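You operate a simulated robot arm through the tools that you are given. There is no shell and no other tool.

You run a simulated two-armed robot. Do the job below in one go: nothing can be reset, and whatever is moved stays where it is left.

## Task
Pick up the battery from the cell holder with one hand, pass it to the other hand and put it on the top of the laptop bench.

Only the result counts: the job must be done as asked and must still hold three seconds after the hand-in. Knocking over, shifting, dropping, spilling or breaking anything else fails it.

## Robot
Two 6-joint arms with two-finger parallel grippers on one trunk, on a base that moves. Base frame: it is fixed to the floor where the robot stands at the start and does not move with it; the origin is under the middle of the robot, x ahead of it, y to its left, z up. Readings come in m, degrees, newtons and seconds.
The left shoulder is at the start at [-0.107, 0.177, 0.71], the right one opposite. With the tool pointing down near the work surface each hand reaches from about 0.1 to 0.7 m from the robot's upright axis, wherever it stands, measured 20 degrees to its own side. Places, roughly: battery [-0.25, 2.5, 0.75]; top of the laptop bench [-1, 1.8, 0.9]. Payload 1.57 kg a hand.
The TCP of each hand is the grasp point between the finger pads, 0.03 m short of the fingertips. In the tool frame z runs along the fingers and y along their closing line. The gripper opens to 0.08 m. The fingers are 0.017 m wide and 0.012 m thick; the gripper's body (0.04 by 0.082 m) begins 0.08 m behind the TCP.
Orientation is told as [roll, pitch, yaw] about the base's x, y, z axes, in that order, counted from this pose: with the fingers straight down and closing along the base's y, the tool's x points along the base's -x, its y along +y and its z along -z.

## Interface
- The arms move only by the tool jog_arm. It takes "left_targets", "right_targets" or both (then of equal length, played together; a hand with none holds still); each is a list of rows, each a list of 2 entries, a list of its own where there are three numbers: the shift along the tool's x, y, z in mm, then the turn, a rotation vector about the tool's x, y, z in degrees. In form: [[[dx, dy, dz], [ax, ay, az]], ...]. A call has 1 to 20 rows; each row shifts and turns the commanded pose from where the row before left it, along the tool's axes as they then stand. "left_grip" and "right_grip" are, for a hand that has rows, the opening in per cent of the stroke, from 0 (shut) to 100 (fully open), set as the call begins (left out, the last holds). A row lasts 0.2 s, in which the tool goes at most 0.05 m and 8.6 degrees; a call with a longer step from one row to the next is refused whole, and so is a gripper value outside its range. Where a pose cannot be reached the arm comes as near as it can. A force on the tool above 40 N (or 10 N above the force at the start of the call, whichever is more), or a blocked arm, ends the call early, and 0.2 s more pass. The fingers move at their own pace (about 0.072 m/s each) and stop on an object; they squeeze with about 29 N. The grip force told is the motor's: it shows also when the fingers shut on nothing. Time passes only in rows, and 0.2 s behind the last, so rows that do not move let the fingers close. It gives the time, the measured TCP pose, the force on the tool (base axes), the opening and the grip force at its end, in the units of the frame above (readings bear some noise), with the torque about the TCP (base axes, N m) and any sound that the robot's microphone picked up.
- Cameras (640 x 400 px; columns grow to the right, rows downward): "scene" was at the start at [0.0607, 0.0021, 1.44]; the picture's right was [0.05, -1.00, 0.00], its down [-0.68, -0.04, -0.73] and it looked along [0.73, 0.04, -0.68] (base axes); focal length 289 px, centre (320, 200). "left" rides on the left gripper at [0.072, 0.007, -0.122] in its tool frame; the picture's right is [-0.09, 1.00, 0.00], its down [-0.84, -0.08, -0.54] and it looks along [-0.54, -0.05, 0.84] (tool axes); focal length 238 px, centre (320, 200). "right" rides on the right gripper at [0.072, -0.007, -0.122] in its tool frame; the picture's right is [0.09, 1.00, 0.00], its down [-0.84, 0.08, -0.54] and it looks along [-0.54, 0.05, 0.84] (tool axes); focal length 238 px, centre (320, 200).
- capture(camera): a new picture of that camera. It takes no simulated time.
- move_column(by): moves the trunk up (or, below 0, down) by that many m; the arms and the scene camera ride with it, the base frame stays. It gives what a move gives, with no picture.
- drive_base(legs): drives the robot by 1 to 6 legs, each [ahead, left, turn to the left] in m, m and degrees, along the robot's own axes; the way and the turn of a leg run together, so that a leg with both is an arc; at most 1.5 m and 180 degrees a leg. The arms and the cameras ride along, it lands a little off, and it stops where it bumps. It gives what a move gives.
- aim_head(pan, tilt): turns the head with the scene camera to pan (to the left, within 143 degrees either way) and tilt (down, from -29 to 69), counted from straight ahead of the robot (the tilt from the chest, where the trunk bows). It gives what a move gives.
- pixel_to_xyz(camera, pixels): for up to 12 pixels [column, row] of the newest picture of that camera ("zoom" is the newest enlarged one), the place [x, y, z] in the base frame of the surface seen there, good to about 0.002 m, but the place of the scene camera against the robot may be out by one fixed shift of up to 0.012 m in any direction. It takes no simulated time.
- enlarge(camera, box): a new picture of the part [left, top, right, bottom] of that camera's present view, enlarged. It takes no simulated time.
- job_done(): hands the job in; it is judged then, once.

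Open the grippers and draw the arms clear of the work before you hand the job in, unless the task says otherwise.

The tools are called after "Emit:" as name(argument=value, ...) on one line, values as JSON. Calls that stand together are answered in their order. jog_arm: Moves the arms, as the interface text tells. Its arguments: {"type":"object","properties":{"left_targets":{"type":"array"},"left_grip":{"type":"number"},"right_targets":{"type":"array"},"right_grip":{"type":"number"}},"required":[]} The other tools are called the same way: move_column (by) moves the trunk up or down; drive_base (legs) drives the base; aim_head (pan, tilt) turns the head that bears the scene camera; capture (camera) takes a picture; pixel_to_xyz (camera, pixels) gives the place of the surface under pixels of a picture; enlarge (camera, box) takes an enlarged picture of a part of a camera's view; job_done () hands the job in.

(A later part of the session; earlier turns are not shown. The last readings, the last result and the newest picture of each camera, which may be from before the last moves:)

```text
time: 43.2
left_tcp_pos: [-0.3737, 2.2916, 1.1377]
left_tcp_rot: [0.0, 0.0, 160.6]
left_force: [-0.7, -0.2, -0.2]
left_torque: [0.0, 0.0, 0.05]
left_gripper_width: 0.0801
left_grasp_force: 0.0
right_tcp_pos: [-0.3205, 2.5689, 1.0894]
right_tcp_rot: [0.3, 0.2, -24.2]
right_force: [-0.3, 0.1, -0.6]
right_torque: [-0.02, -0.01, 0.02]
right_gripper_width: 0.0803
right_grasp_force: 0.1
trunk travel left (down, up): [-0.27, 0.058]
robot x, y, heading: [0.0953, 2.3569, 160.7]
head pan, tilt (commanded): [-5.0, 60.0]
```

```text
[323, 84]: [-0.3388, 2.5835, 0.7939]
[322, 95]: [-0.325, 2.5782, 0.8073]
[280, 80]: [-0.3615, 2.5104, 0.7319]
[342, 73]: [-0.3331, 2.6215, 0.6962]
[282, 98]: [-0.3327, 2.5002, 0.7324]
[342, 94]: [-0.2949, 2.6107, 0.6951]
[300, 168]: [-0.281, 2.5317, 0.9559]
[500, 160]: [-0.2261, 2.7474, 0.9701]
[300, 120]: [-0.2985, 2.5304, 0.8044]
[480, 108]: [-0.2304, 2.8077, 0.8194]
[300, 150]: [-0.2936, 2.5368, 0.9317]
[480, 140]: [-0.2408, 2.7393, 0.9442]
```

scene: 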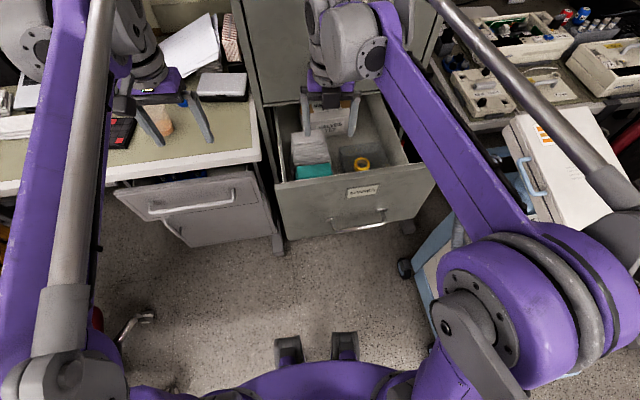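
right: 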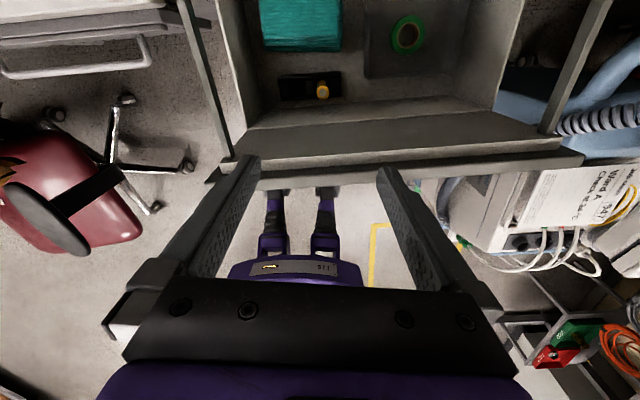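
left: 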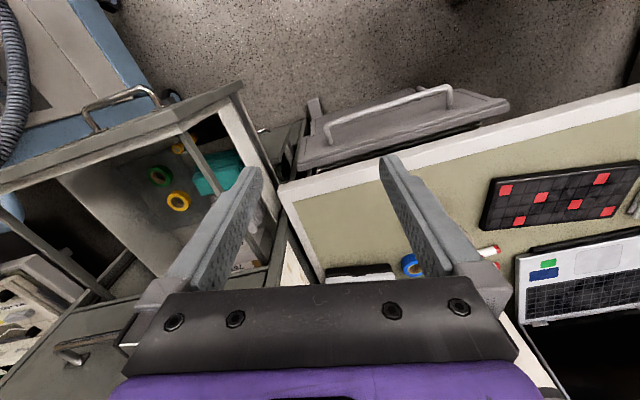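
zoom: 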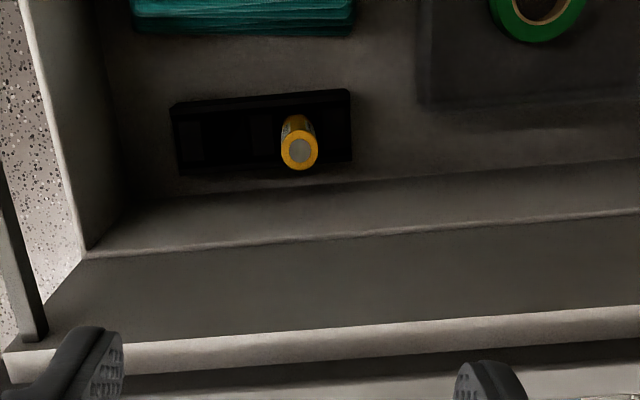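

The cell axis is at about (-0.327,2.580), top z≈0.806, panel inner wall 0.040 m in front of it. I align the yaw to -14.5°, centre over the cell and lean the tool 5° away from the panel.

Emit:
jog_arm(right_targets=[[[0, 0, 0], [0, 0, -5]], [[0, 0, 0], [0, 0, -4.7]], [[9, 9, 0], [0, 0, 0]], [[0, 0, 0], [0, -5, 0]], [[0, 0, 0], [0, 0, 0]]], right_grip=100)

Emit:
capture(camera="right")

```text
time: 44.4
left_tcp_pos: [-0.3745, 2.2923, 1.1393]
left_tcp_rot: [0.1, 0.1, 160.6]
left_force: [0.3, -0.3, 0.0]
left_torque: [0.02, 0.0, -0.02]
left_gripper_width: 0.0799
left_grasp_force: 0.1
right_tcp_pos: [-0.3258, 2.5802, 1.0892]
right_tcp_rot: [0.3, -5.1, -14.5]
right_force: [0.6, 0.1, 0.2]
right_torque: [-0.05, -0.02, 0.01]
right_gripper_width: 0.0801
right_grasp_force: 0.1
trunk travel left (down, up): [-0.27, 0.058]
robot x, y, heading: [0.0912, 2.357, 160.5]
head pan, tilt (commanded): [-5.0, 60.0]
```

```text
taken
```

right: 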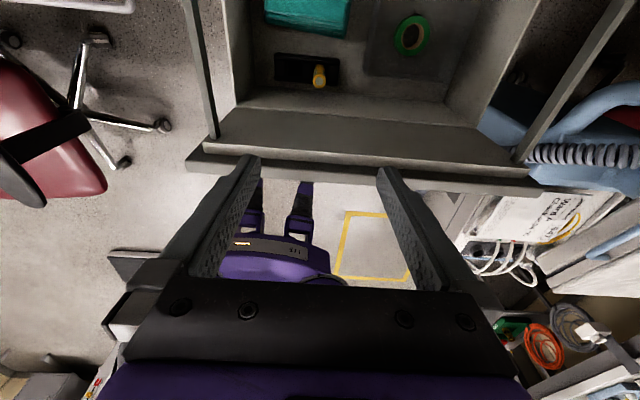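

The cell is centred between the fingers in column (319 vs finger mid 319). I descend straight down 0.19 m to z≈0.90 and check again.

Emit:
jog_arm(right_targets=[[[3.3, 0, 37.7], [0, 0, 0]], [[3.3, 0, 37.7], [0, 0, 0]], [[3.3, 0, 37.7], [0, 0, 0]], [[3.3, 0, 37.7], [0, 0, 0]], [[3.3, 0, 37.7], [0, 0, 0]]])

Emit:
capture(camera="right")

Emit:
capture(camera="scene")

```text
time: 45.6
left_tcp_pos: [-0.3744, 2.2909, 1.1388]
left_tcp_rot: [0.1, 0.0, 160.4]
left_force: [-0.8, 0.5, -0.1]
left_torque: [-0.01, 0.02, 0.04]
left_gripper_width: 0.08
left_grasp_force: 0.0
right_tcp_pos: [-0.3282, 2.5782, 0.8997]
right_tcp_rot: [0.6, -5.1, -14.9]
right_force: [-0.6, -0.7, 0.8]
right_torque: [0.04, 0.0, 0.01]
right_gripper_width: 0.0802
right_grasp_force: 0.0
right hand out of reach, approached as far as the arm can: row 5
trunk travel left (down, up): [-0.27, 0.058]
robot x, y, heading: [0.0922, 2.3575, 160.5]
head pan, tilt (commanded): [-5.0, 60.0]
```

```text
taken
```

right: 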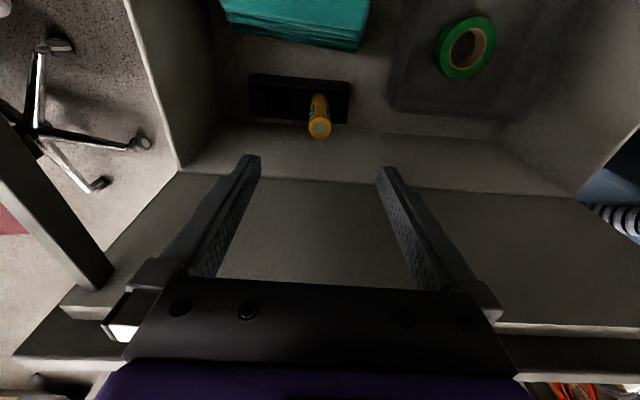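

```text
taken
```

scene: 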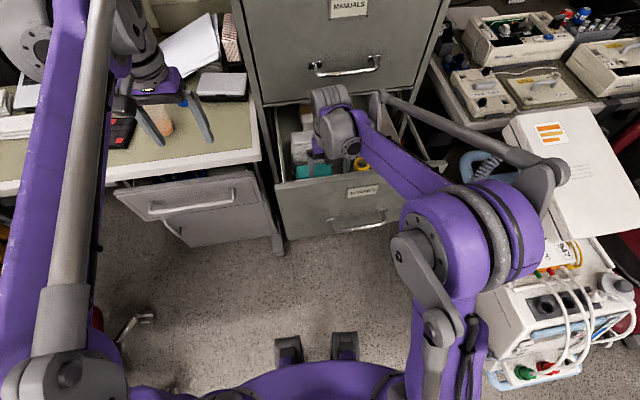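

Row 5 met the wrist-yaw limit (yaw -14.9°). A yaw near -21° still leaves the gripper body ~14 mm clear of the panel, so I turn back 6.5° and re-measure the cell.

Emit:
jog_arm(right_targets=[[[0, 0, 0], [0, 0, 6.5]], [[0, 0, 0], [0, 0, 0]]])

Emit:
capture(camera="right")

Emit:
enlarge(camera="right", box=[230, 50, 410, 200])

```text
time: 46.2
left_tcp_pos: [-0.3749, 2.2918, 1.1372]
left_tcp_rot: [0.0, 0.0, 160.7]
left_force: [0.3, -0.7, -0.4]
left_torque: [-0.01, 0.02, -0.02]
left_gripper_width: 0.0798
left_grasp_force: 0.1
right_tcp_pos: [-0.327, 2.5786, 0.9011]
right_tcp_rot: [0.9, -4.9, -21.0]
right_force: [-0.1, 0.5, 0.5]
right_torque: [0.0, 0.02, 0.01]
right_gripper_width: 0.08
right_grasp_force: 0.1
trunk travel left (down, up): [-0.27, 0.058]
robot x, y, heading: [0.0903, 2.3557, 160.6]
head pan, tilt (commanded): [-5.0, 60.0]
```

```text
taken
```

right: 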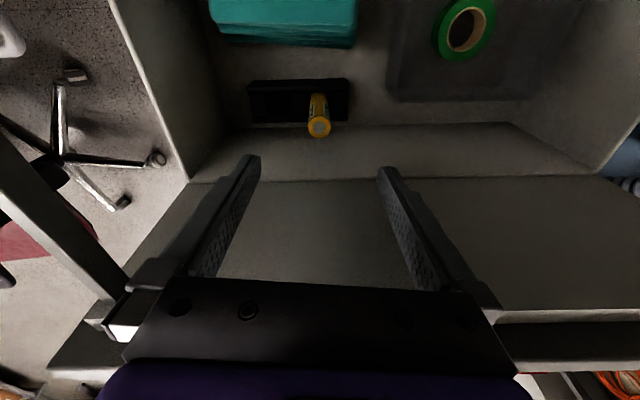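

```text
2.67 times, centred on (320, 125) of right
```

zoom: 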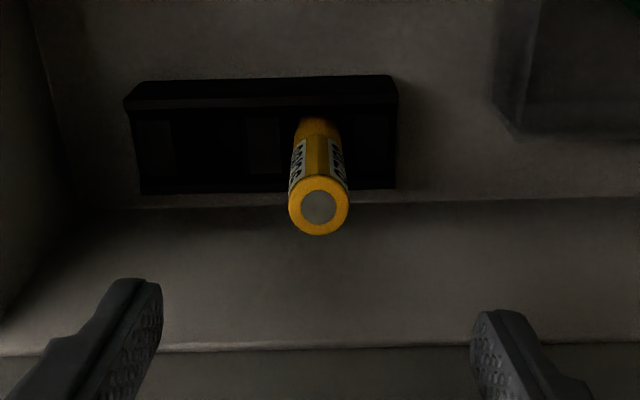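

The cell top shows clearly at zoom (319,207). I measure its centre, edges, and the nearby holder and wall.

Emit:
pixel_to_xyz(camera="zoom", pixels=[[319, 207], [294, 207], [344, 207], [319, 186], [319, 230], [319, 150], [160, 200], [130, 100], [390, 90], [319, 290], [319, 340], [319, 255]])

```text
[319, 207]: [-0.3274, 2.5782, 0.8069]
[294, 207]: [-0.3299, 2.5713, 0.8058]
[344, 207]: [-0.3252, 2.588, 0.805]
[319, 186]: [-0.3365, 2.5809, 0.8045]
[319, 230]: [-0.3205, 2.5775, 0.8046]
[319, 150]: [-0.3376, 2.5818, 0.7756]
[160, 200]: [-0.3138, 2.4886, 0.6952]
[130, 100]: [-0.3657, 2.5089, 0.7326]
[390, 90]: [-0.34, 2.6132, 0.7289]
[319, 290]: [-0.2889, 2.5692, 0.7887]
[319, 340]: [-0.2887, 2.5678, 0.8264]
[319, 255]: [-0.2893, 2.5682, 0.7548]
```

The hand is centred on the cell (TCP (-0.327,2.579) vs cell (-0.328,2.579)). Before going down I check how high the right forearm is over the drawer's front rim in the scene view.

Emit:
capture(camera="scene")

Emit:
pixel_to_xyz(camera="scene", pixels=[[335, 100], [350, 150], [375, 140], [400, 160], [400, 185], [430, 180], [470, 195], [420, 240], [330, 175], [360, 185], [320, 165], [440, 200]])

Emit:
enlarge(camera="scene", box=[250, 70, 450, 220])

```text
taken
```

scene: 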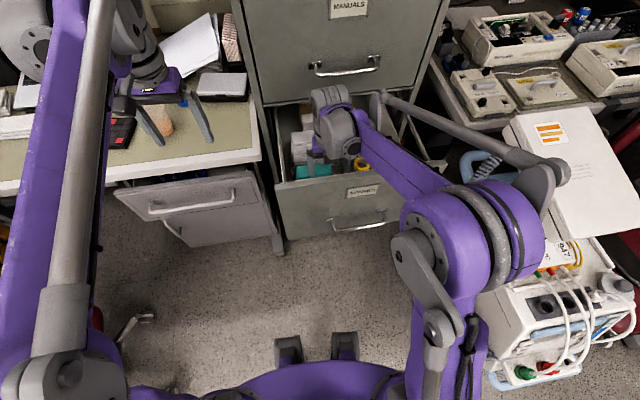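

```text
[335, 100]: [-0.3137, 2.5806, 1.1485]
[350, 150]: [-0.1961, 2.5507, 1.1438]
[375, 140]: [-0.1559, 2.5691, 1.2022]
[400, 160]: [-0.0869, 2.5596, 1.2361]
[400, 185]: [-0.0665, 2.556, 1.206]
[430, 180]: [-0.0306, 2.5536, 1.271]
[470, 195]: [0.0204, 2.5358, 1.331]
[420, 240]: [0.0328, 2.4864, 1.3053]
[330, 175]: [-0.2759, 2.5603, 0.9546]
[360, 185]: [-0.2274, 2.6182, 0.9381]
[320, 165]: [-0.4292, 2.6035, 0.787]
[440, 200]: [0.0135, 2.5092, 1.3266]
```

```text
2.67 times, centred on (350, 145) of scene
```

zoom: 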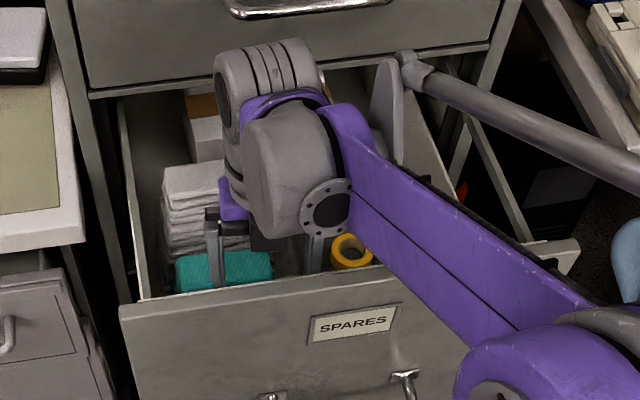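

The grey wrist drum at zoom (290,180) hangs on the robot side of the tool; I measure its lower edge against the rim to see if it clears when lowered.

Emit:
pixel_to_xyz(camera="zoom", pixels=[[270, 225], [290, 234], [325, 230], [305, 225], [245, 195], [330, 190], [345, 215], [280, 150], [215, 280], [315, 260], [225, 195], [240, 215]])

```text
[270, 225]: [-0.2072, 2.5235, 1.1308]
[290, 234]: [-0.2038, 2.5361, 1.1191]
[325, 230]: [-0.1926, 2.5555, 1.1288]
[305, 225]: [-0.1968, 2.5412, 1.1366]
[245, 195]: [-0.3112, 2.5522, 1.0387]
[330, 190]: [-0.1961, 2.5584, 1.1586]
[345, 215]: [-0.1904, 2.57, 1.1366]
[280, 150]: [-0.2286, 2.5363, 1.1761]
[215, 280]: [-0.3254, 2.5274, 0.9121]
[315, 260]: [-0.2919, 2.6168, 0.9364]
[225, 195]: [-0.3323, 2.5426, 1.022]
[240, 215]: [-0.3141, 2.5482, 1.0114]
```

The drum's bottom is at z≈1.115, so after lowering 0.11 m it still clears the rim (≈0.96) by about 4 cm. I descend to TCP z≈0.792 around the cell.

Emit:
jog_arm(right_targets=[[[3, 0, 27], [0, 0, 0]], [[2.4, 0, 27], [0, 0, 0]], [[2.4, 0, 27], [0, 0, 0]], [[2.4, 0, 27], [0, 0, 0]]])

Emit:
capture(camera="right")

Emit:
capture(camera="scene")

```text
time: 47.2
left_tcp_pos: [-0.3751, 2.2928, 1.1381]
left_tcp_rot: [0.1, 0.1, 160.6]
left_force: [-0.9, -0.1, -0.1]
left_torque: [0.03, 0.0, -0.03]
left_gripper_width: 0.0804
left_grasp_force: 0.1
right_tcp_pos: [-0.3279, 2.5789, 0.7914]
right_tcp_rot: [0.9, -4.9, -20.8]
right_force: [-0.9, 0.1, -0.3]
right_torque: [-0.01, 0.01, 0.02]
right_gripper_width: 0.0801
right_grasp_force: 0.1
trunk travel left (down, up): [-0.27, 0.058]
robot x, y, heading: [0.0962, 2.3562, 160.3]
head pan, tilt (commanded): [-5.0, 60.0]
```

```text
taken
```

right: 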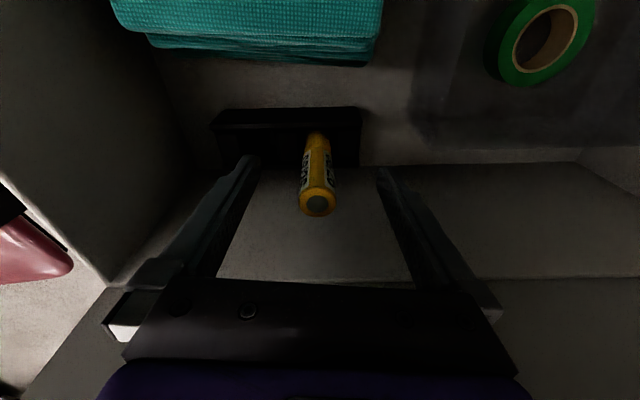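

```text
taken
```

scene: 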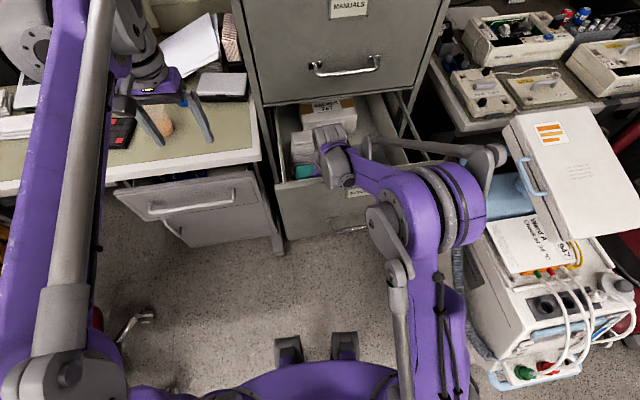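

The cell (top at (317,203)) sits midway between the fingers. I close the right gripper on it.

Emit:
jog_arm(right_targets=[[[0, 0, 0], [0, 0, 0]], [[0, 0, 0], [0, 0, 0]], [[0, 0, 0], [0, 0, 0]], [[0, 0, 0], [0, 0, 0]]], right_grip=0)

Emit:
capture(camera="right")

```text
time: 48.2
left_tcp_pos: [-0.3745, 2.2913, 1.1389]
left_tcp_rot: [-0.1, 0.0, 160.6]
left_force: [0.2, 0.2, -0.4]
left_torque: [-0.01, 0.01, -0.01]
left_gripper_width: 0.0799
left_grasp_force: 0.0
right_tcp_pos: [-0.3276, 2.5812, 0.7919]
right_tcp_rot: [0.9, -4.9, -20.9]
right_force: [0.0, -0.6, -0.3]
right_torque: [-0.07, 0.02, -0.01]
right_gripper_width: 0.0196
right_grasp_force: 29.3
trunk travel left (down, up): [-0.27, 0.058]
robot x, y, heading: [0.0949, 2.3588, 160.2]
head pan, tilt (commanded): [-5.0, 60.0]
```

```text
taken
```

right: 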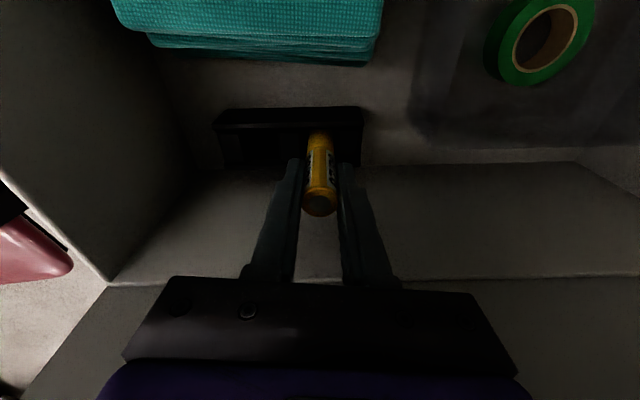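

The gripper holds the cell at 19.6 mm width with 29 N. I lift straight up about 30 mm and check that the holder stays put.

Emit:
jog_arm(right_targets=[[[-0.9, 0, -10], [0, 0, 0]], [[-0.9, 0, -10], [0, 0, 0]], [[-0.9, 0, -10], [0, 0, 0]]])

Emit:
capture(camera="right")

```text
time: 49.0
left_tcp_pos: [-0.3749, 2.2907, 1.1391]
left_tcp_rot: [0.0, 0.0, 160.6]
left_force: [-0.5, -0.2, 0.0]
left_torque: [-0.01, -0.03, -0.03]
left_gripper_width: 0.0799
left_grasp_force: 0.2
right_tcp_pos: [-0.3275, 2.58, 0.8208]
right_tcp_rot: [0.9, -4.9, -20.9]
right_force: [-0.1, -0.2, -0.3]
right_torque: [0.02, -0.03, 0.0]
right_gripper_width: 0.0201
right_grasp_force: 28.4
trunk travel left (down, up): [-0.27, 0.058]
robot x, y, heading: [0.0916, 2.3557, 160.7]
head pan, tilt (commanded): [-5.0, 60.0]
```

```text
taken
```

right: 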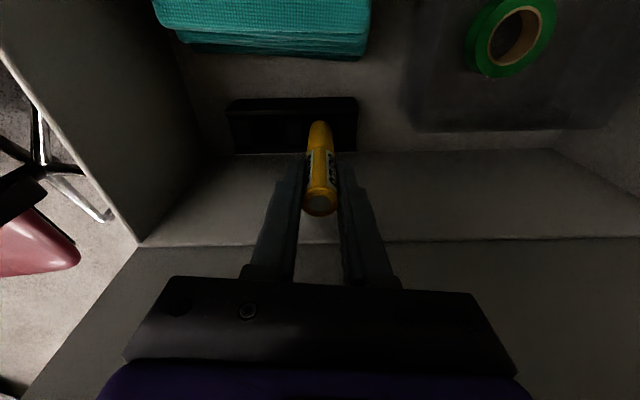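

The cell rises while the holder stays in place. I lift on to about z 1.12.

Emit:
jog_arm(right_targets=[[[-3.2, 0, -37], [0, 0, 0]], [[-3.2, 0, -37], [0, 0, 0]], [[-3.2, 0, -37], [0, 0, 0]], [[-3.2, 0, -37], [0, 0, 0]], [[-3.2, 0, -37], [0, 0, 0]], [[-3.2, 0, -37], [0, 0, 0]], [[-3.2, 0, -37], [0, 0, 0]], [[-3.2, 0, -37], [0, 0, 0]]])

Emit:
capture(camera="right")

Emit:
capture(camera="left")

Emit:
capture(camera="scene")

```text
time: 50.8
left_tcp_pos: [-0.3743, 2.2922, 1.1384]
left_tcp_rot: [0.0, 0.0, 160.5]
left_force: [-0.2, -0.4, 0.1]
left_torque: [0.0, -0.01, 0.03]
left_gripper_width: 0.0798
left_grasp_force: 0.0
right_tcp_pos: [-0.3279, 2.5738, 1.1199]
right_tcp_rot: [0.8, -4.8, -20.8]
right_force: [0.4, -0.3, -0.8]
right_torque: [0.03, -0.02, -0.01]
right_gripper_width: 0.0201
right_grasp_force: 28.9
trunk travel left (down, up): [-0.27, 0.058]
robot x, y, heading: [0.0938, 2.3545, 160.2]
head pan, tilt (commanded): [-5.0, 60.0]
```

```text
taken
```

right: 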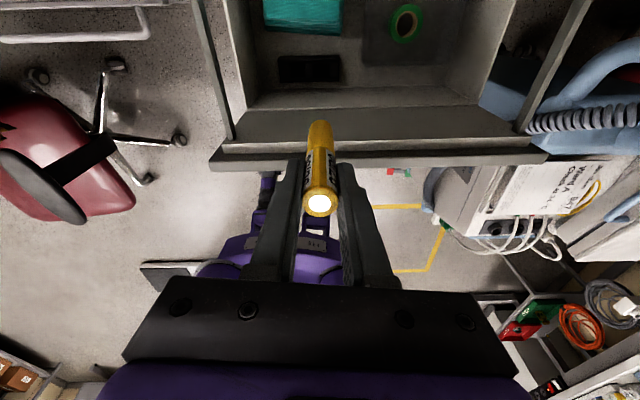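

```text
taken
```

left: 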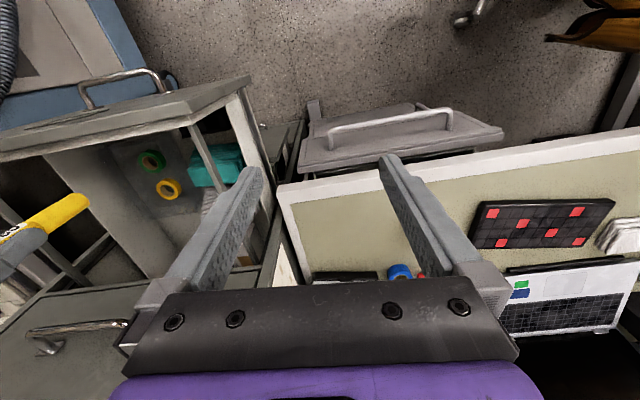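

```text
taken
```

scene: 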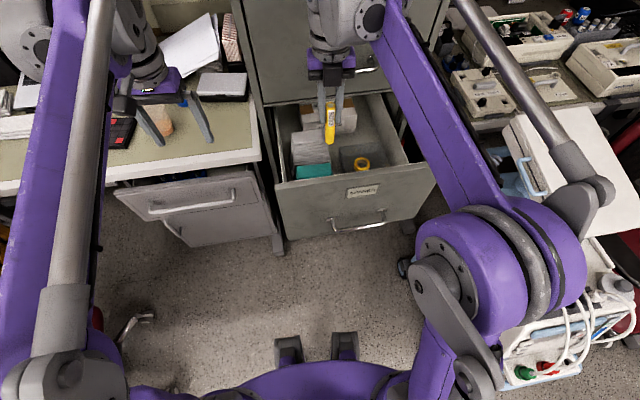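

Cell held securely (20 mm, 29 N). Now I prepare the left hand: yaw it -90° in small steps so that it can later tilt and come at the lower part of the cell from the left; and I measure the cell's ends in the scene view.

Emit:
pixel_to_xyz(camera="scene", pixels=[[330, 105], [330, 115], [330, 128], [330, 138], [331, 142], [165, 120], [185, 98], [225, 100], [240, 140], [215, 140], [180, 130], [250, 110]])

Emit:
enlarge(camera="scene", box=[280, 60, 380, 180])

Emit:
jog_arm(left_targets=[[[0, 0, 0], [0, 0, 8.2]], [[0, 0, 0], [0, 0, 8.2]], [[0, 0, 0], [0, 0, 8.2]], [[0, 0, 0], [0, 0, 8.2]], [[0, 0, 0], [0, 0, 8.2]], [[0, 0, 0], [0, 0, 8.2]], [[0, 0, 0], [0, 0, 8.2]], [[0, 0, 0], [0, 0, 8.2]], [[0, 0, 0], [0, 0, 8.2]], [[0, 0, 0], [0, 0, 8.2]], [[0, 0, 0], [0, 0, 8]]], left_grip=100)

Emit:
capture(camera="scene")

```text
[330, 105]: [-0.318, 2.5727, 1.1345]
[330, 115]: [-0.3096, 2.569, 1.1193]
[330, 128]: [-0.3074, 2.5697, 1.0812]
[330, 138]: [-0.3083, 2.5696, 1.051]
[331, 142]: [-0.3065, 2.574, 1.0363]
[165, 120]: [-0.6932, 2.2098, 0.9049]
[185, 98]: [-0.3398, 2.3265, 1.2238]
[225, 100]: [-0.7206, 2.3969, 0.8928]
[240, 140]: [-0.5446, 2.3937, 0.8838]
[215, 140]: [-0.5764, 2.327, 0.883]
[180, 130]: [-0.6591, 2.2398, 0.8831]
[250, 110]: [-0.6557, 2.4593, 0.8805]
```

```text
3.33 times, centred on (330, 120) of scene
```

zoom: 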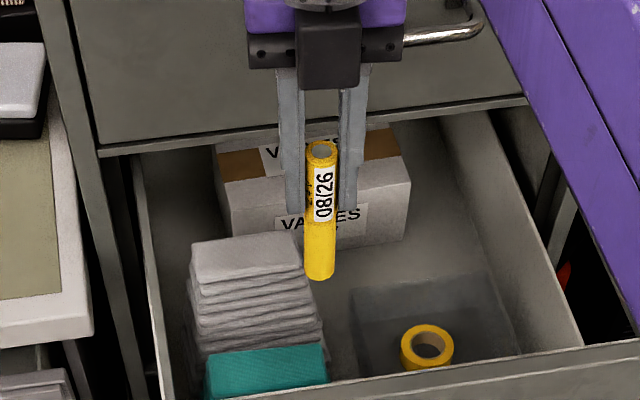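

```text
time: 53.2
left_tcp_pos: [-0.3753, 2.2914, 1.1387]
left_tcp_rot: [0.0, 0.0, 70.5]
left_force: [-0.6, -0.2, 0.4]
left_torque: [0.01, 0.01, 0.03]
left_gripper_width: 0.0799
left_grasp_force: 0.0
right_tcp_pos: [-0.3276, 2.5745, 1.1183]
right_tcp_rot: [0.9, -4.9, -20.9]
right_force: [0.1, 0.0, -1.4]
right_torque: [-0.01, 0.03, -0.01]
right_gripper_width: 0.0199
right_grasp_force: 28.8
trunk travel left (down, up): [-0.27, 0.058]
robot x, y, heading: [0.0914, 2.3611, 160.5]
head pan, tilt (commanded): [-5.0, 60.0]
```

```text
taken
```

scene: 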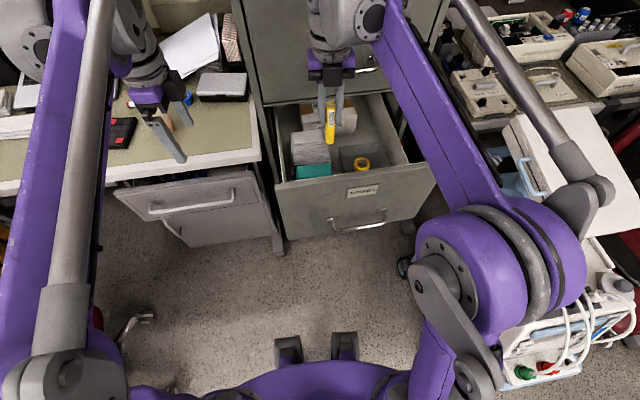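

The cell spans about z 1.134 down to 1.034 (≈0.10 m long), leaving ~5 cm below the right fingertips. I tilt the left hand 45° about its closing axis so the fingers point right and down.

Emit:
jog_arm(left_targets=[[[0, 0, 0], [0, -7.5, 0]], [[0, 0, 0], [0, -7.5, 0]], [[0, 0, 0], [0, -7.5, 0]], [[0, 0, 0], [0, -7.5, 0]], [[0, 0, 0], [0, -7.5, 0]], [[0, 0, 0], [0, -7.5, 0]]])

Emit:
capture(camera="scene")

Emit:
capture(camera="left")

```text
time: 54.6
left_tcp_pos: [-0.3744, 2.2914, 1.1382]
left_tcp_rot: [-0.1, -45.2, 70.5]
left_force: [-0.1, -0.1, 1.1]
left_torque: [0.01, -0.02, 0.01]
left_gripper_width: 0.0801
left_grasp_force: 0.2
right_tcp_pos: [-0.3275, 2.5743, 1.1179]
right_tcp_rot: [0.9, -5.0, -21.0]
right_force: [0.5, -0.5, -0.5]
right_torque: [0.01, 0.0, 0.0]
right_gripper_width: 0.0197
right_grasp_force: 28.4
trunk travel left (down, up): [-0.27, 0.058]
robot x, y, heading: [0.0966, 2.3595, 160.7]
head pan, tilt (commanded): [-5.0, 60.0]
```

```text
taken
```

scene: 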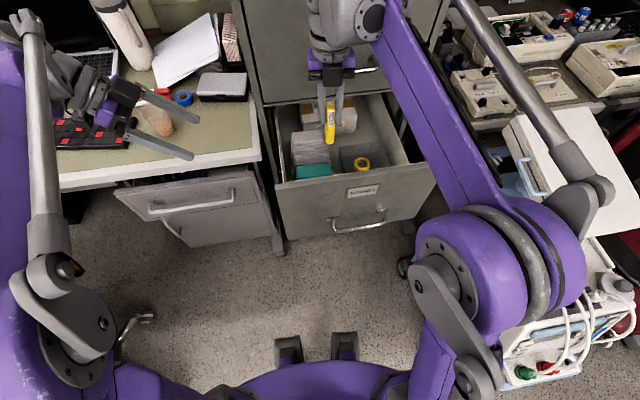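

```text
taken
```

left: 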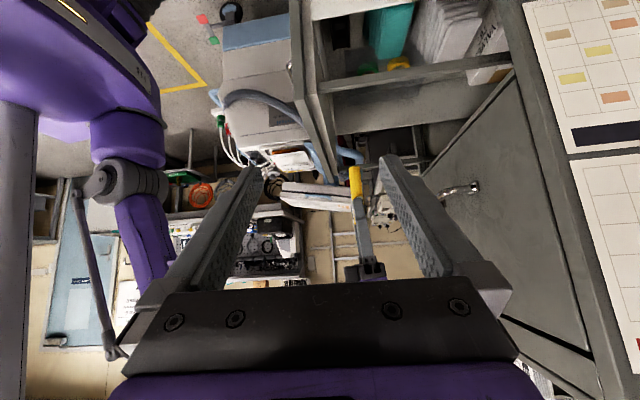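

The 45° tilt was reached; the left camera sees the cell at about (356,178). I retreat the right hand 60 mm from the cabinet and lower the left hand to z≈1.066, aligned with the cell's lower half.

Emit:
jog_arm(right_targets=[[[-20, 0, 1.75], [0, 0, 0]], [[-20, 0, 1.75], [0, 0, 0]], [[-20, 0, 1.75], [0, 0, 0]]], left_targets=[[[17, -3.3, 17], [0, 0, 0]], [[17, -3.3, 17], [0, 0, 0]], [[17, -3.3, 17], [0, 0, 0]]])

Emit:
capture(camera="left")

Emit:
capture(camera="scene")

```text
time: 55.4
left_tcp_pos: [-0.3635, 2.2879, 1.0668]
left_tcp_rot: [0.0, -45.0, 70.5]
left_force: [0.4, 0.3, 0.1]
left_torque: [-0.02, 0.05, -0.01]
left_gripper_width: 0.0798
left_grasp_force: 0.0
right_tcp_pos: [-0.2719, 2.553, 1.1187]
right_tcp_rot: [0.9, -4.9, -21.0]
right_force: [0.6, 0.3, 0.1]
right_torque: [-0.02, 0.03, -0.02]
right_gripper_width: 0.0199
right_grasp_force: 29.3
trunk travel left (down, up): [-0.27, 0.058]
robot x, y, heading: [0.0944, 2.3572, 160.4]
head pan, tilt (commanded): [-5.0, 60.0]
```

```text
taken
```

left: 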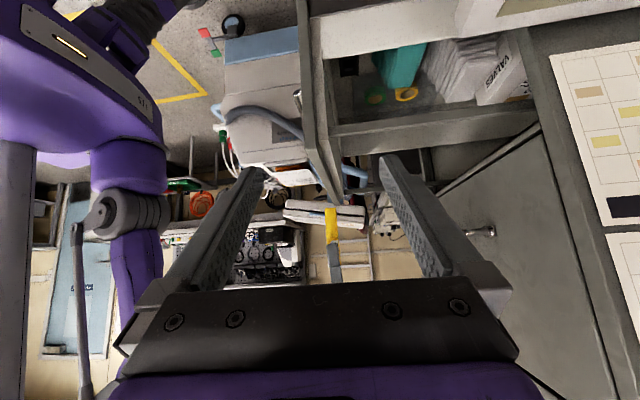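

```text
taken
```

scene: 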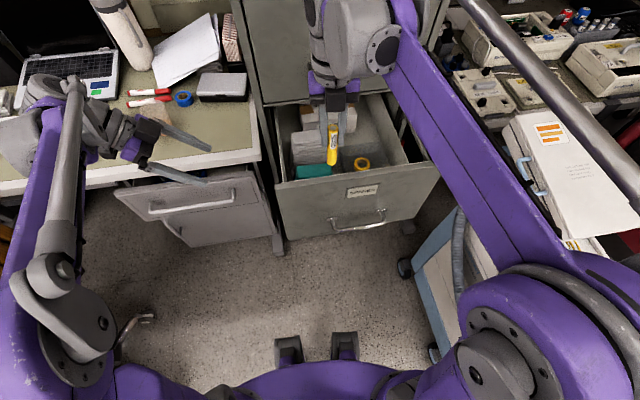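

Both hands are aligned in the forward direction (offset ≈2 mm) with 0.28 m lateral gap. I measure the cell through the left camera to confirm its place before approaching.

Emit:
pixel_to_xyz(camera="left", pixels=[[332, 212], [332, 218], [332, 226], [332, 234], [328, 226], [336, 226]])

Emit:
enlarge(camera="left", box=[270, 160, 400, 290])

```text
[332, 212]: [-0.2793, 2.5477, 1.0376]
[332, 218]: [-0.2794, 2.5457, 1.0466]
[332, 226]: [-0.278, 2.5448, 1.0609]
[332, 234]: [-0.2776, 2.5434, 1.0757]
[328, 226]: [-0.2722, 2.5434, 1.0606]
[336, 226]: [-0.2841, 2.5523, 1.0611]
```

```text
3.08 times, centred on (335, 225) of left
```

zoom: 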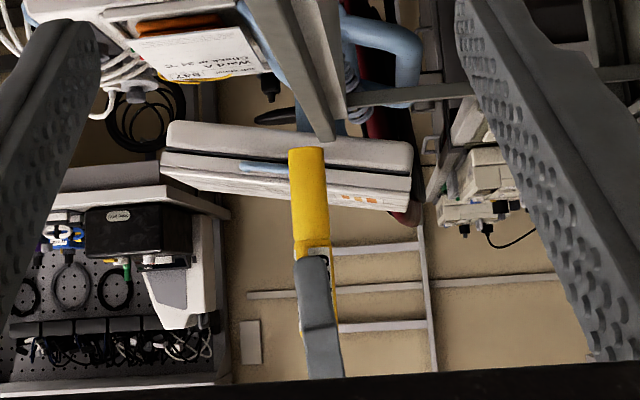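

The cell axis is at about (-0.275,2.5545), bottom z≈1.034. I bring the left hand 0.20 m toward it horizontally, fingers fully open, with a 5 mm forward correction.

Emit:
jog_arm(left_targets=[[[-28.3, 1, 28.3], [0, 0, 0]], [[-28.3, 1, 28.3], [0, 0, 0]], [[-28.3, 1, 28.3], [0, 0, 0]], [[-28.3, 1, 28.3], [0, 0, 0]], [[-28.3, 1, 28.3], [0, 0, 0]]], left_grip=100)

Emit:
capture(camera="left")

Emit:
capture(camera="scene")

```text
time: 56.6
left_tcp_pos: [-0.303, 2.4783, 1.0677]
left_tcp_rot: [0.0, -45.1, 70.6]
left_force: [-0.2, 0.2, -0.8]
left_torque: [-0.03, -0.04, -0.02]
left_gripper_width: 0.0799
left_grasp_force: 0.0
right_tcp_pos: [-0.2724, 2.5529, 1.1186]
right_tcp_rot: [0.9, -4.8, -21.0]
right_force: [-0.5, -0.4, -0.7]
right_torque: [0.0, 0.03, -0.03]
right_gripper_width: 0.02
right_grasp_force: 28.6
trunk travel left (down, up): [-0.27, 0.058]
robot x, y, heading: [0.093, 2.3551, 160.3]
head pan, tilt (commanded): [-5.0, 60.0]
```

```text
taken
```

left: 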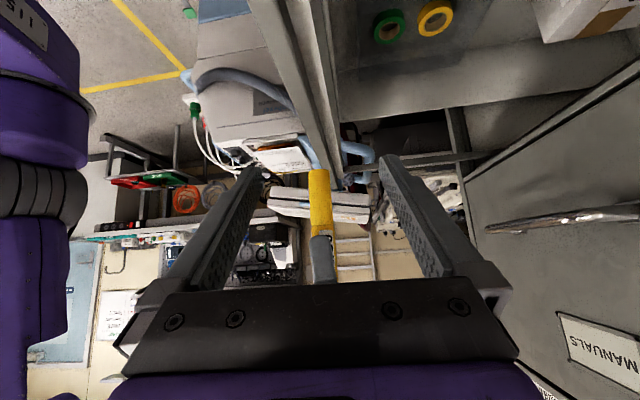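

```text
taken
```

scene: 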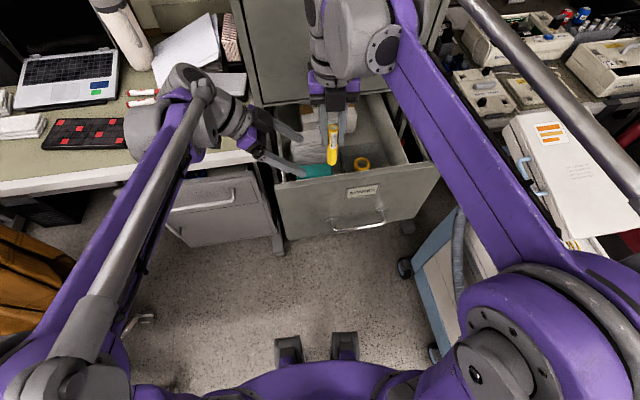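

The cell now appears centred at (320,200) in the left view. Before closing in I look closely at the left gripper's shape (for its camera housing) because the fingers of both hands will pass close to each other.

Emit:
enlarge(camera="scene", box=[200, 60, 370, 200])

Emit:
enlarge(camera="left", box=[220, 130, 420, 300])

```text
2.86 times, centred on (285, 130) of scene
```

zoom: 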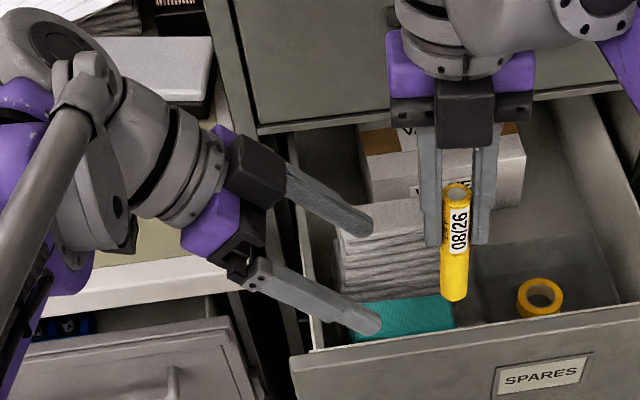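

```text
2.35 times, centred on (320, 215) of left
```

zoom: 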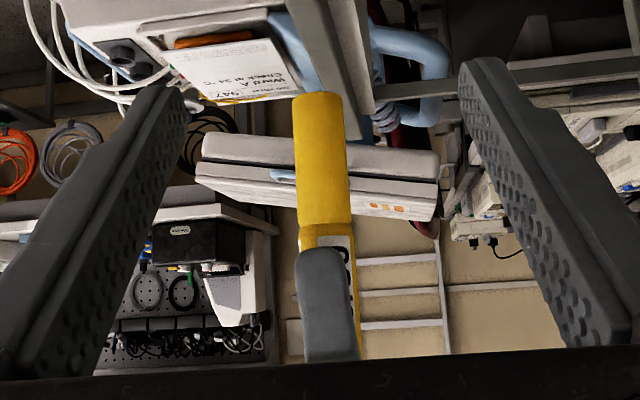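

The right camera, looking back from the far side, should show the left gripper in profile; I check it for a housing on its lower side.

Emit:
capture(camera="right")

```text
taken
```

right: 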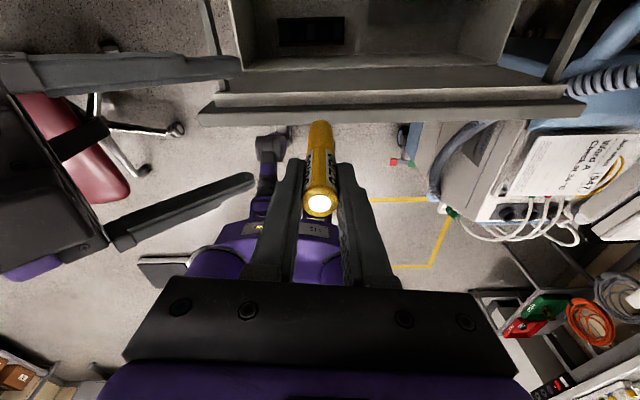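

To pass entirely below the right fingertips (z≈1.089), I flatten the left hand's tilt from 45° to 30°, lower it to z≈1.062 and approach another 60 mm.

Emit:
jog_arm(left_targets=[[[0, 0, 0], [0, -7.5, 0]], [[0, 0, 0], [0, -7.5, 0]], [[4.9, -1.6, 2.9], [0, 0, 0]], [[-10, 0, 17.3], [0, 0, 0]], [[-10, 0, 17.3], [0, 0, 0]], [[-10, 0, 17.3], [0, 0, 0]]])

Emit:
capture(camera="left")

Emit:
enlarge(camera="scene", box=[220, 60, 390, 200])

```text
time: 58.0
left_tcp_pos: [-0.2822, 2.5345, 1.0586]
left_tcp_rot: [0.0, -60.1, 70.6]
left_force: [0.8, -0.2, 1.1]
left_torque: [0.0, -0.01, 0.0]
left_gripper_width: 0.0801
left_grasp_force: 0.1
right_tcp_pos: [-0.273, 2.5529, 1.1187]
right_tcp_rot: [0.9, -5.0, -20.8]
right_force: [0.0, -0.9, -0.5]
right_torque: [-0.01, -0.02, -0.01]
right_gripper_width: 0.0199
right_grasp_force: 28.9
trunk travel left (down, up): [-0.27, 0.058]
robot x, y, heading: [0.0939, 2.3521, 160.6]
head pan, tilt (commanded): [-5.0, 60.0]
```

```text
taken
```

left: 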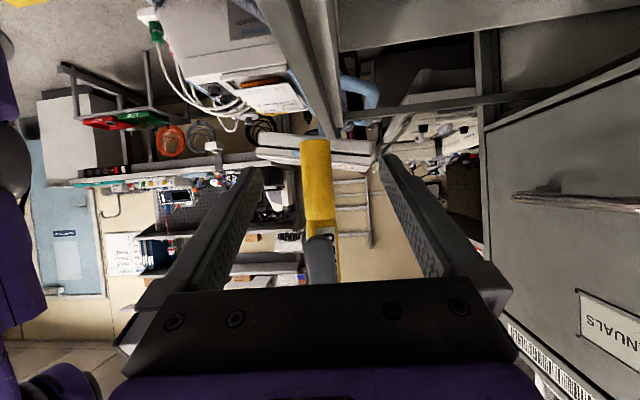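

```text
2.86 times, centred on (305, 130) of scene
```

zoom: 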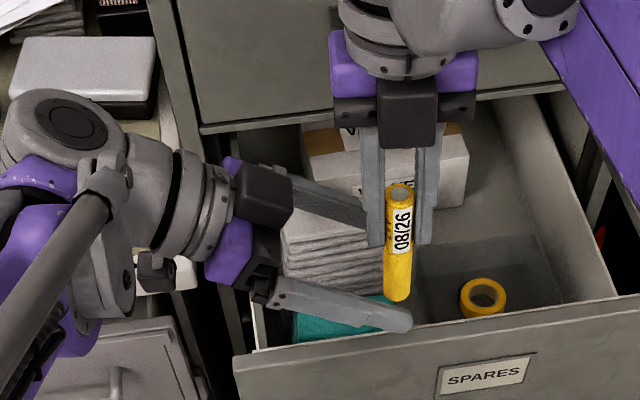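

The cell stands between the open left fingers (centre column ≈318 vs finger mid 319). I move the last 21 mm with a 3 mm rise so the TCP meets the cell axis.

Emit:
jog_arm(left_targets=[[[-6.6, 0, 8.4], [0, 0, 0]], [[-6.5, 0, 8.3], [0, 0, 0]], [[0, 0, 0], [0, 0, 0]]])

Emit:
capture(camera="left")

Emit:
enlarge(camera="left", box=[220, 100, 420, 300])

Emit:
enlarge(camera="scene", box=[260, 80, 390, 190])

```text
time: 58.8
left_tcp_pos: [-0.2744, 2.5536, 1.0635]
left_tcp_rot: [0.0, -60.0, 70.6]
left_force: [0.0, -1.0, 1.0]
left_torque: [0.01, 0.02, -0.01]
left_gripper_width: 0.0803
left_grasp_force: 0.0
right_tcp_pos: [-0.2733, 2.5529, 1.1184]
right_tcp_rot: [0.9, -4.9, -20.8]
right_force: [-0.5, -0.4, -0.3]
right_torque: [-0.02, 0.03, -0.01]
right_gripper_width: 0.0197
right_grasp_force: 29.3
trunk travel left (down, up): [-0.27, 0.058]
robot x, y, heading: [0.091, 2.3553, 160.3]
head pan, tilt (commanded): [-5.0, 60.0]
```

```text
taken
```

left: 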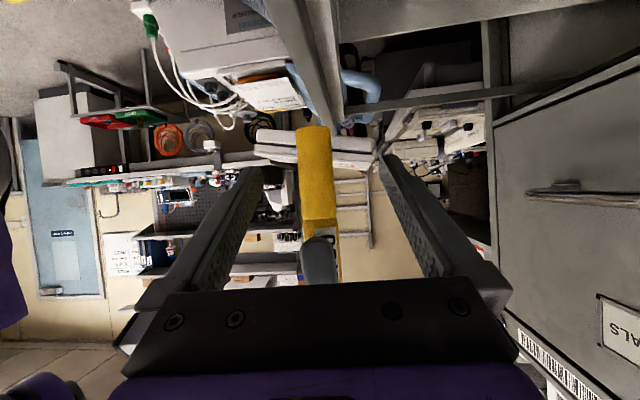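

```text
2.00 times, centred on (320, 200) of left
```

zoom: 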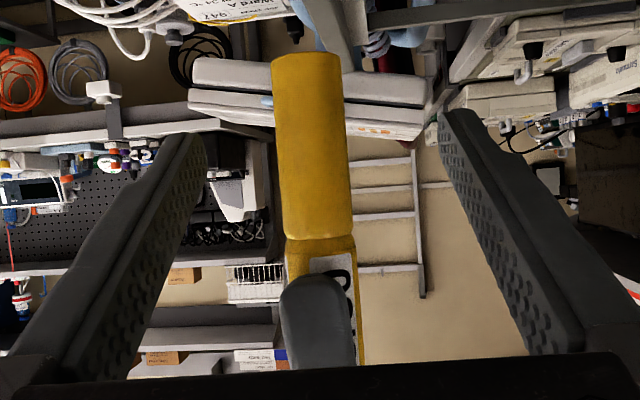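

```text
3.64 times, centred on (325, 135) of scene
```

zoom: 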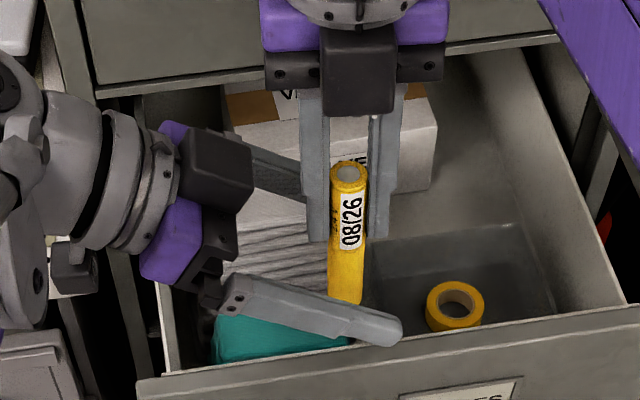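

The TCP (≈(319,192) in the left view) lies on the cell (width ≈19 mm there). I lower 1.5 mm for extra gap under the right fingertips and close the left gripper.

Emit:
jog_arm(left_targets=[[[1.3, 0, 0.75], [0, 0, 0]], [[0, 0, 0], [0, 0, 0]]])

Emit:
jog_arm(left_targets=[[[0, 0, 0], [0, 0, 0]], [[0, 0, 0], [0, 0, 0]], [[0, 0, 0], [0, 0, 0]], [[0, 0, 0], [0, 0, 0]]], left_grip=0)

Emit:
capture(camera="left")

Emit:
enlarge(camera="scene", box=[260, 80, 390, 190])

```text
time: 59.4
left_tcp_pos: [-0.2751, 2.5538, 1.0606]
left_tcp_rot: [0.0, -60.0, 70.6]
left_force: [0.1, -0.3, 0.0]
left_torque: [-0.03, 0.0, 0.02]
left_gripper_width: 0.0801
left_grasp_force: 0.0
right_tcp_pos: [-0.2727, 2.5536, 1.1179]
right_tcp_rot: [0.9, -5.0, -21.0]
right_force: [0.2, 1.5, -1.3]
right_torque: [0.01, 0.0, -0.01]
right_gripper_width: 0.0198
right_grasp_force: 28.7
trunk travel left (down, up): [-0.27, 0.058]
robot x, y, heading: [0.0917, 2.3569, 160.4]
head pan, tilt (commanded): [-5.0, 60.0]
```

```text
time: 60.4
left_tcp_pos: [-0.2742, 2.5545, 1.0612]
left_tcp_rot: [-0.1, -60.0, 70.5]
left_force: [10.5, -5.5, -1.1]
left_torque: [0.11, 0.31, 0.09]
left_gripper_width: 0.0199
left_grasp_force: 29.2
right_tcp_pos: [-0.2731, 2.5544, 1.1181]
right_tcp_rot: [0.8, -4.7, -20.9]
right_force: [-11.7, 5.2, 0.3]
right_torque: [0.14, 0.33, -0.05]
right_gripper_width: 0.02
right_grasp_force: 28.8
trunk travel left (down, up): [-0.27, 0.058]
robot x, y, heading: [0.0945, 2.3566, 160.6]
head pan, tilt (commanded): [-5.0, 60.0]
```

```text
taken
```

left: 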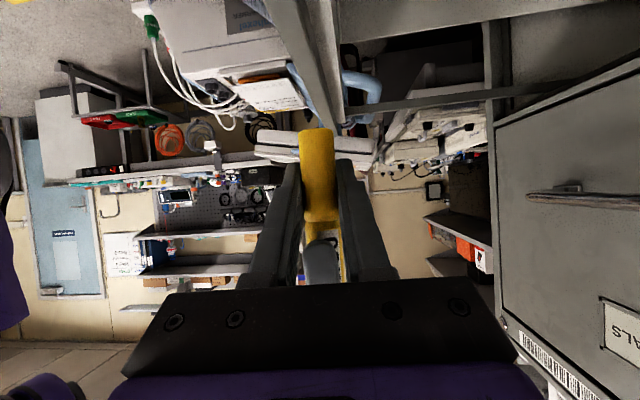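

```text
3.64 times, centred on (325, 135) of scene
```

zoom: 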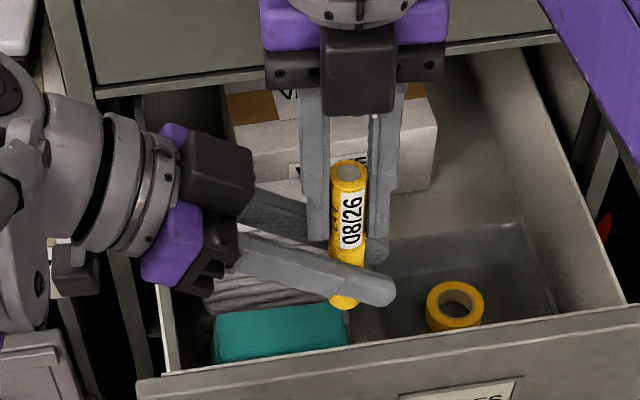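

The left hand now holds the cell (19.9 mm, 29 N). I open the right gripper only slightly (36 %) so its finger doesn't hit the left finger shafts, then check.

Emit:
jog_arm(right_targets=[[[0, 0, 0], [0, 0, 0]], [[0, 0, 0], [0, 0, 0]], [[0, 0, 0], [0, 0, 0]]], right_grip=36)

Emit:
enlarge(camera="scene", box=[260, 80, 390, 190])

Emit:
capture(camera="right")

```text
time: 61.2
left_tcp_pos: [-0.2745, 2.5543, 1.0611]
left_tcp_rot: [0.0, -59.9, 70.6]
left_force: [-0.1, 0.0, 0.0]
left_torque: [0.01, 0.01, 0.0]
left_gripper_width: 0.0198
left_grasp_force: 28.9
right_tcp_pos: [-0.2724, 2.5526, 1.1183]
right_tcp_rot: [1.0, -4.9, -20.8]
right_force: [-1.0, -0.1, 0.2]
right_torque: [0.01, 0.02, -0.01]
right_gripper_width: 0.0286
right_grasp_force: 0.1
trunk travel left (down, up): [-0.27, 0.058]
robot x, y, heading: [0.0944, 2.3575, 160.5]
head pan, tilt (commanded): [-5.0, 60.0]
```

```text
3.64 times, centred on (325, 135) of scene
```

zoom: 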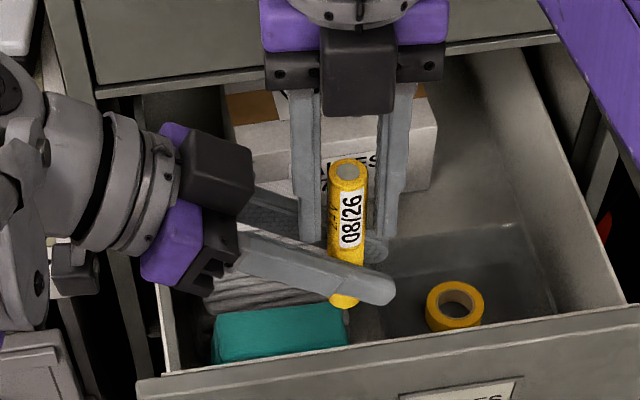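

```text
taken
```

right: 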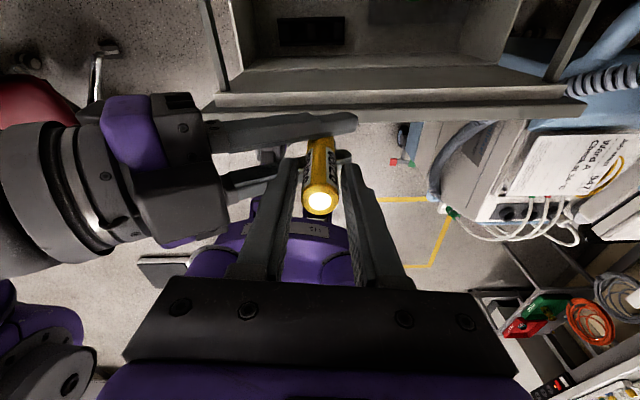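

The right hand has let go (0 N) and the cell stays upright in the left hand. I raise the right hand straight up about 90 mm clear of the cell.

Emit:
jog_arm(right_targets=[[[-0.9, 0, -10], [0, 0, 0]], [[-1.7, 0, -20], [0, 0, 0]], [[-2.6, 0, -30], [0, 0, 0]], [[-2.6, 0, -30], [0, 0, 0]]])

Emit:
capture(camera="scene")

```text
time: 62.2
left_tcp_pos: [-0.2752, 2.5543, 1.061]
left_tcp_rot: [0.1, -60.0, 70.6]
left_force: [-0.2, 0.4, 0.3]
left_torque: [-0.01, -0.02, -0.03]
left_gripper_width: 0.0194
left_grasp_force: 29.2
right_tcp_pos: [-0.2741, 2.5525, 1.2099]
right_tcp_rot: [0.9, -4.9, -20.9]
right_force: [-0.2, 0.5, -0.2]
right_torque: [0.0, -0.01, -0.01]
right_gripper_width: 0.0288
right_grasp_force: 0.1
trunk travel left (down, up): [-0.27, 0.058]
robot x, y, heading: [0.0916, 2.354, 160.7]
head pan, tilt (commanded): [-5.0, 60.0]
```

```text
taken
```

scene: 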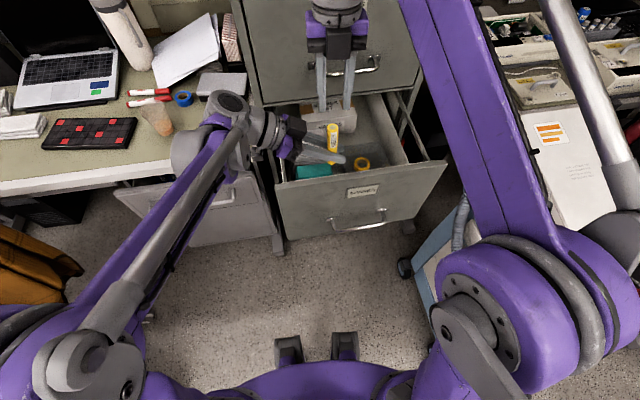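

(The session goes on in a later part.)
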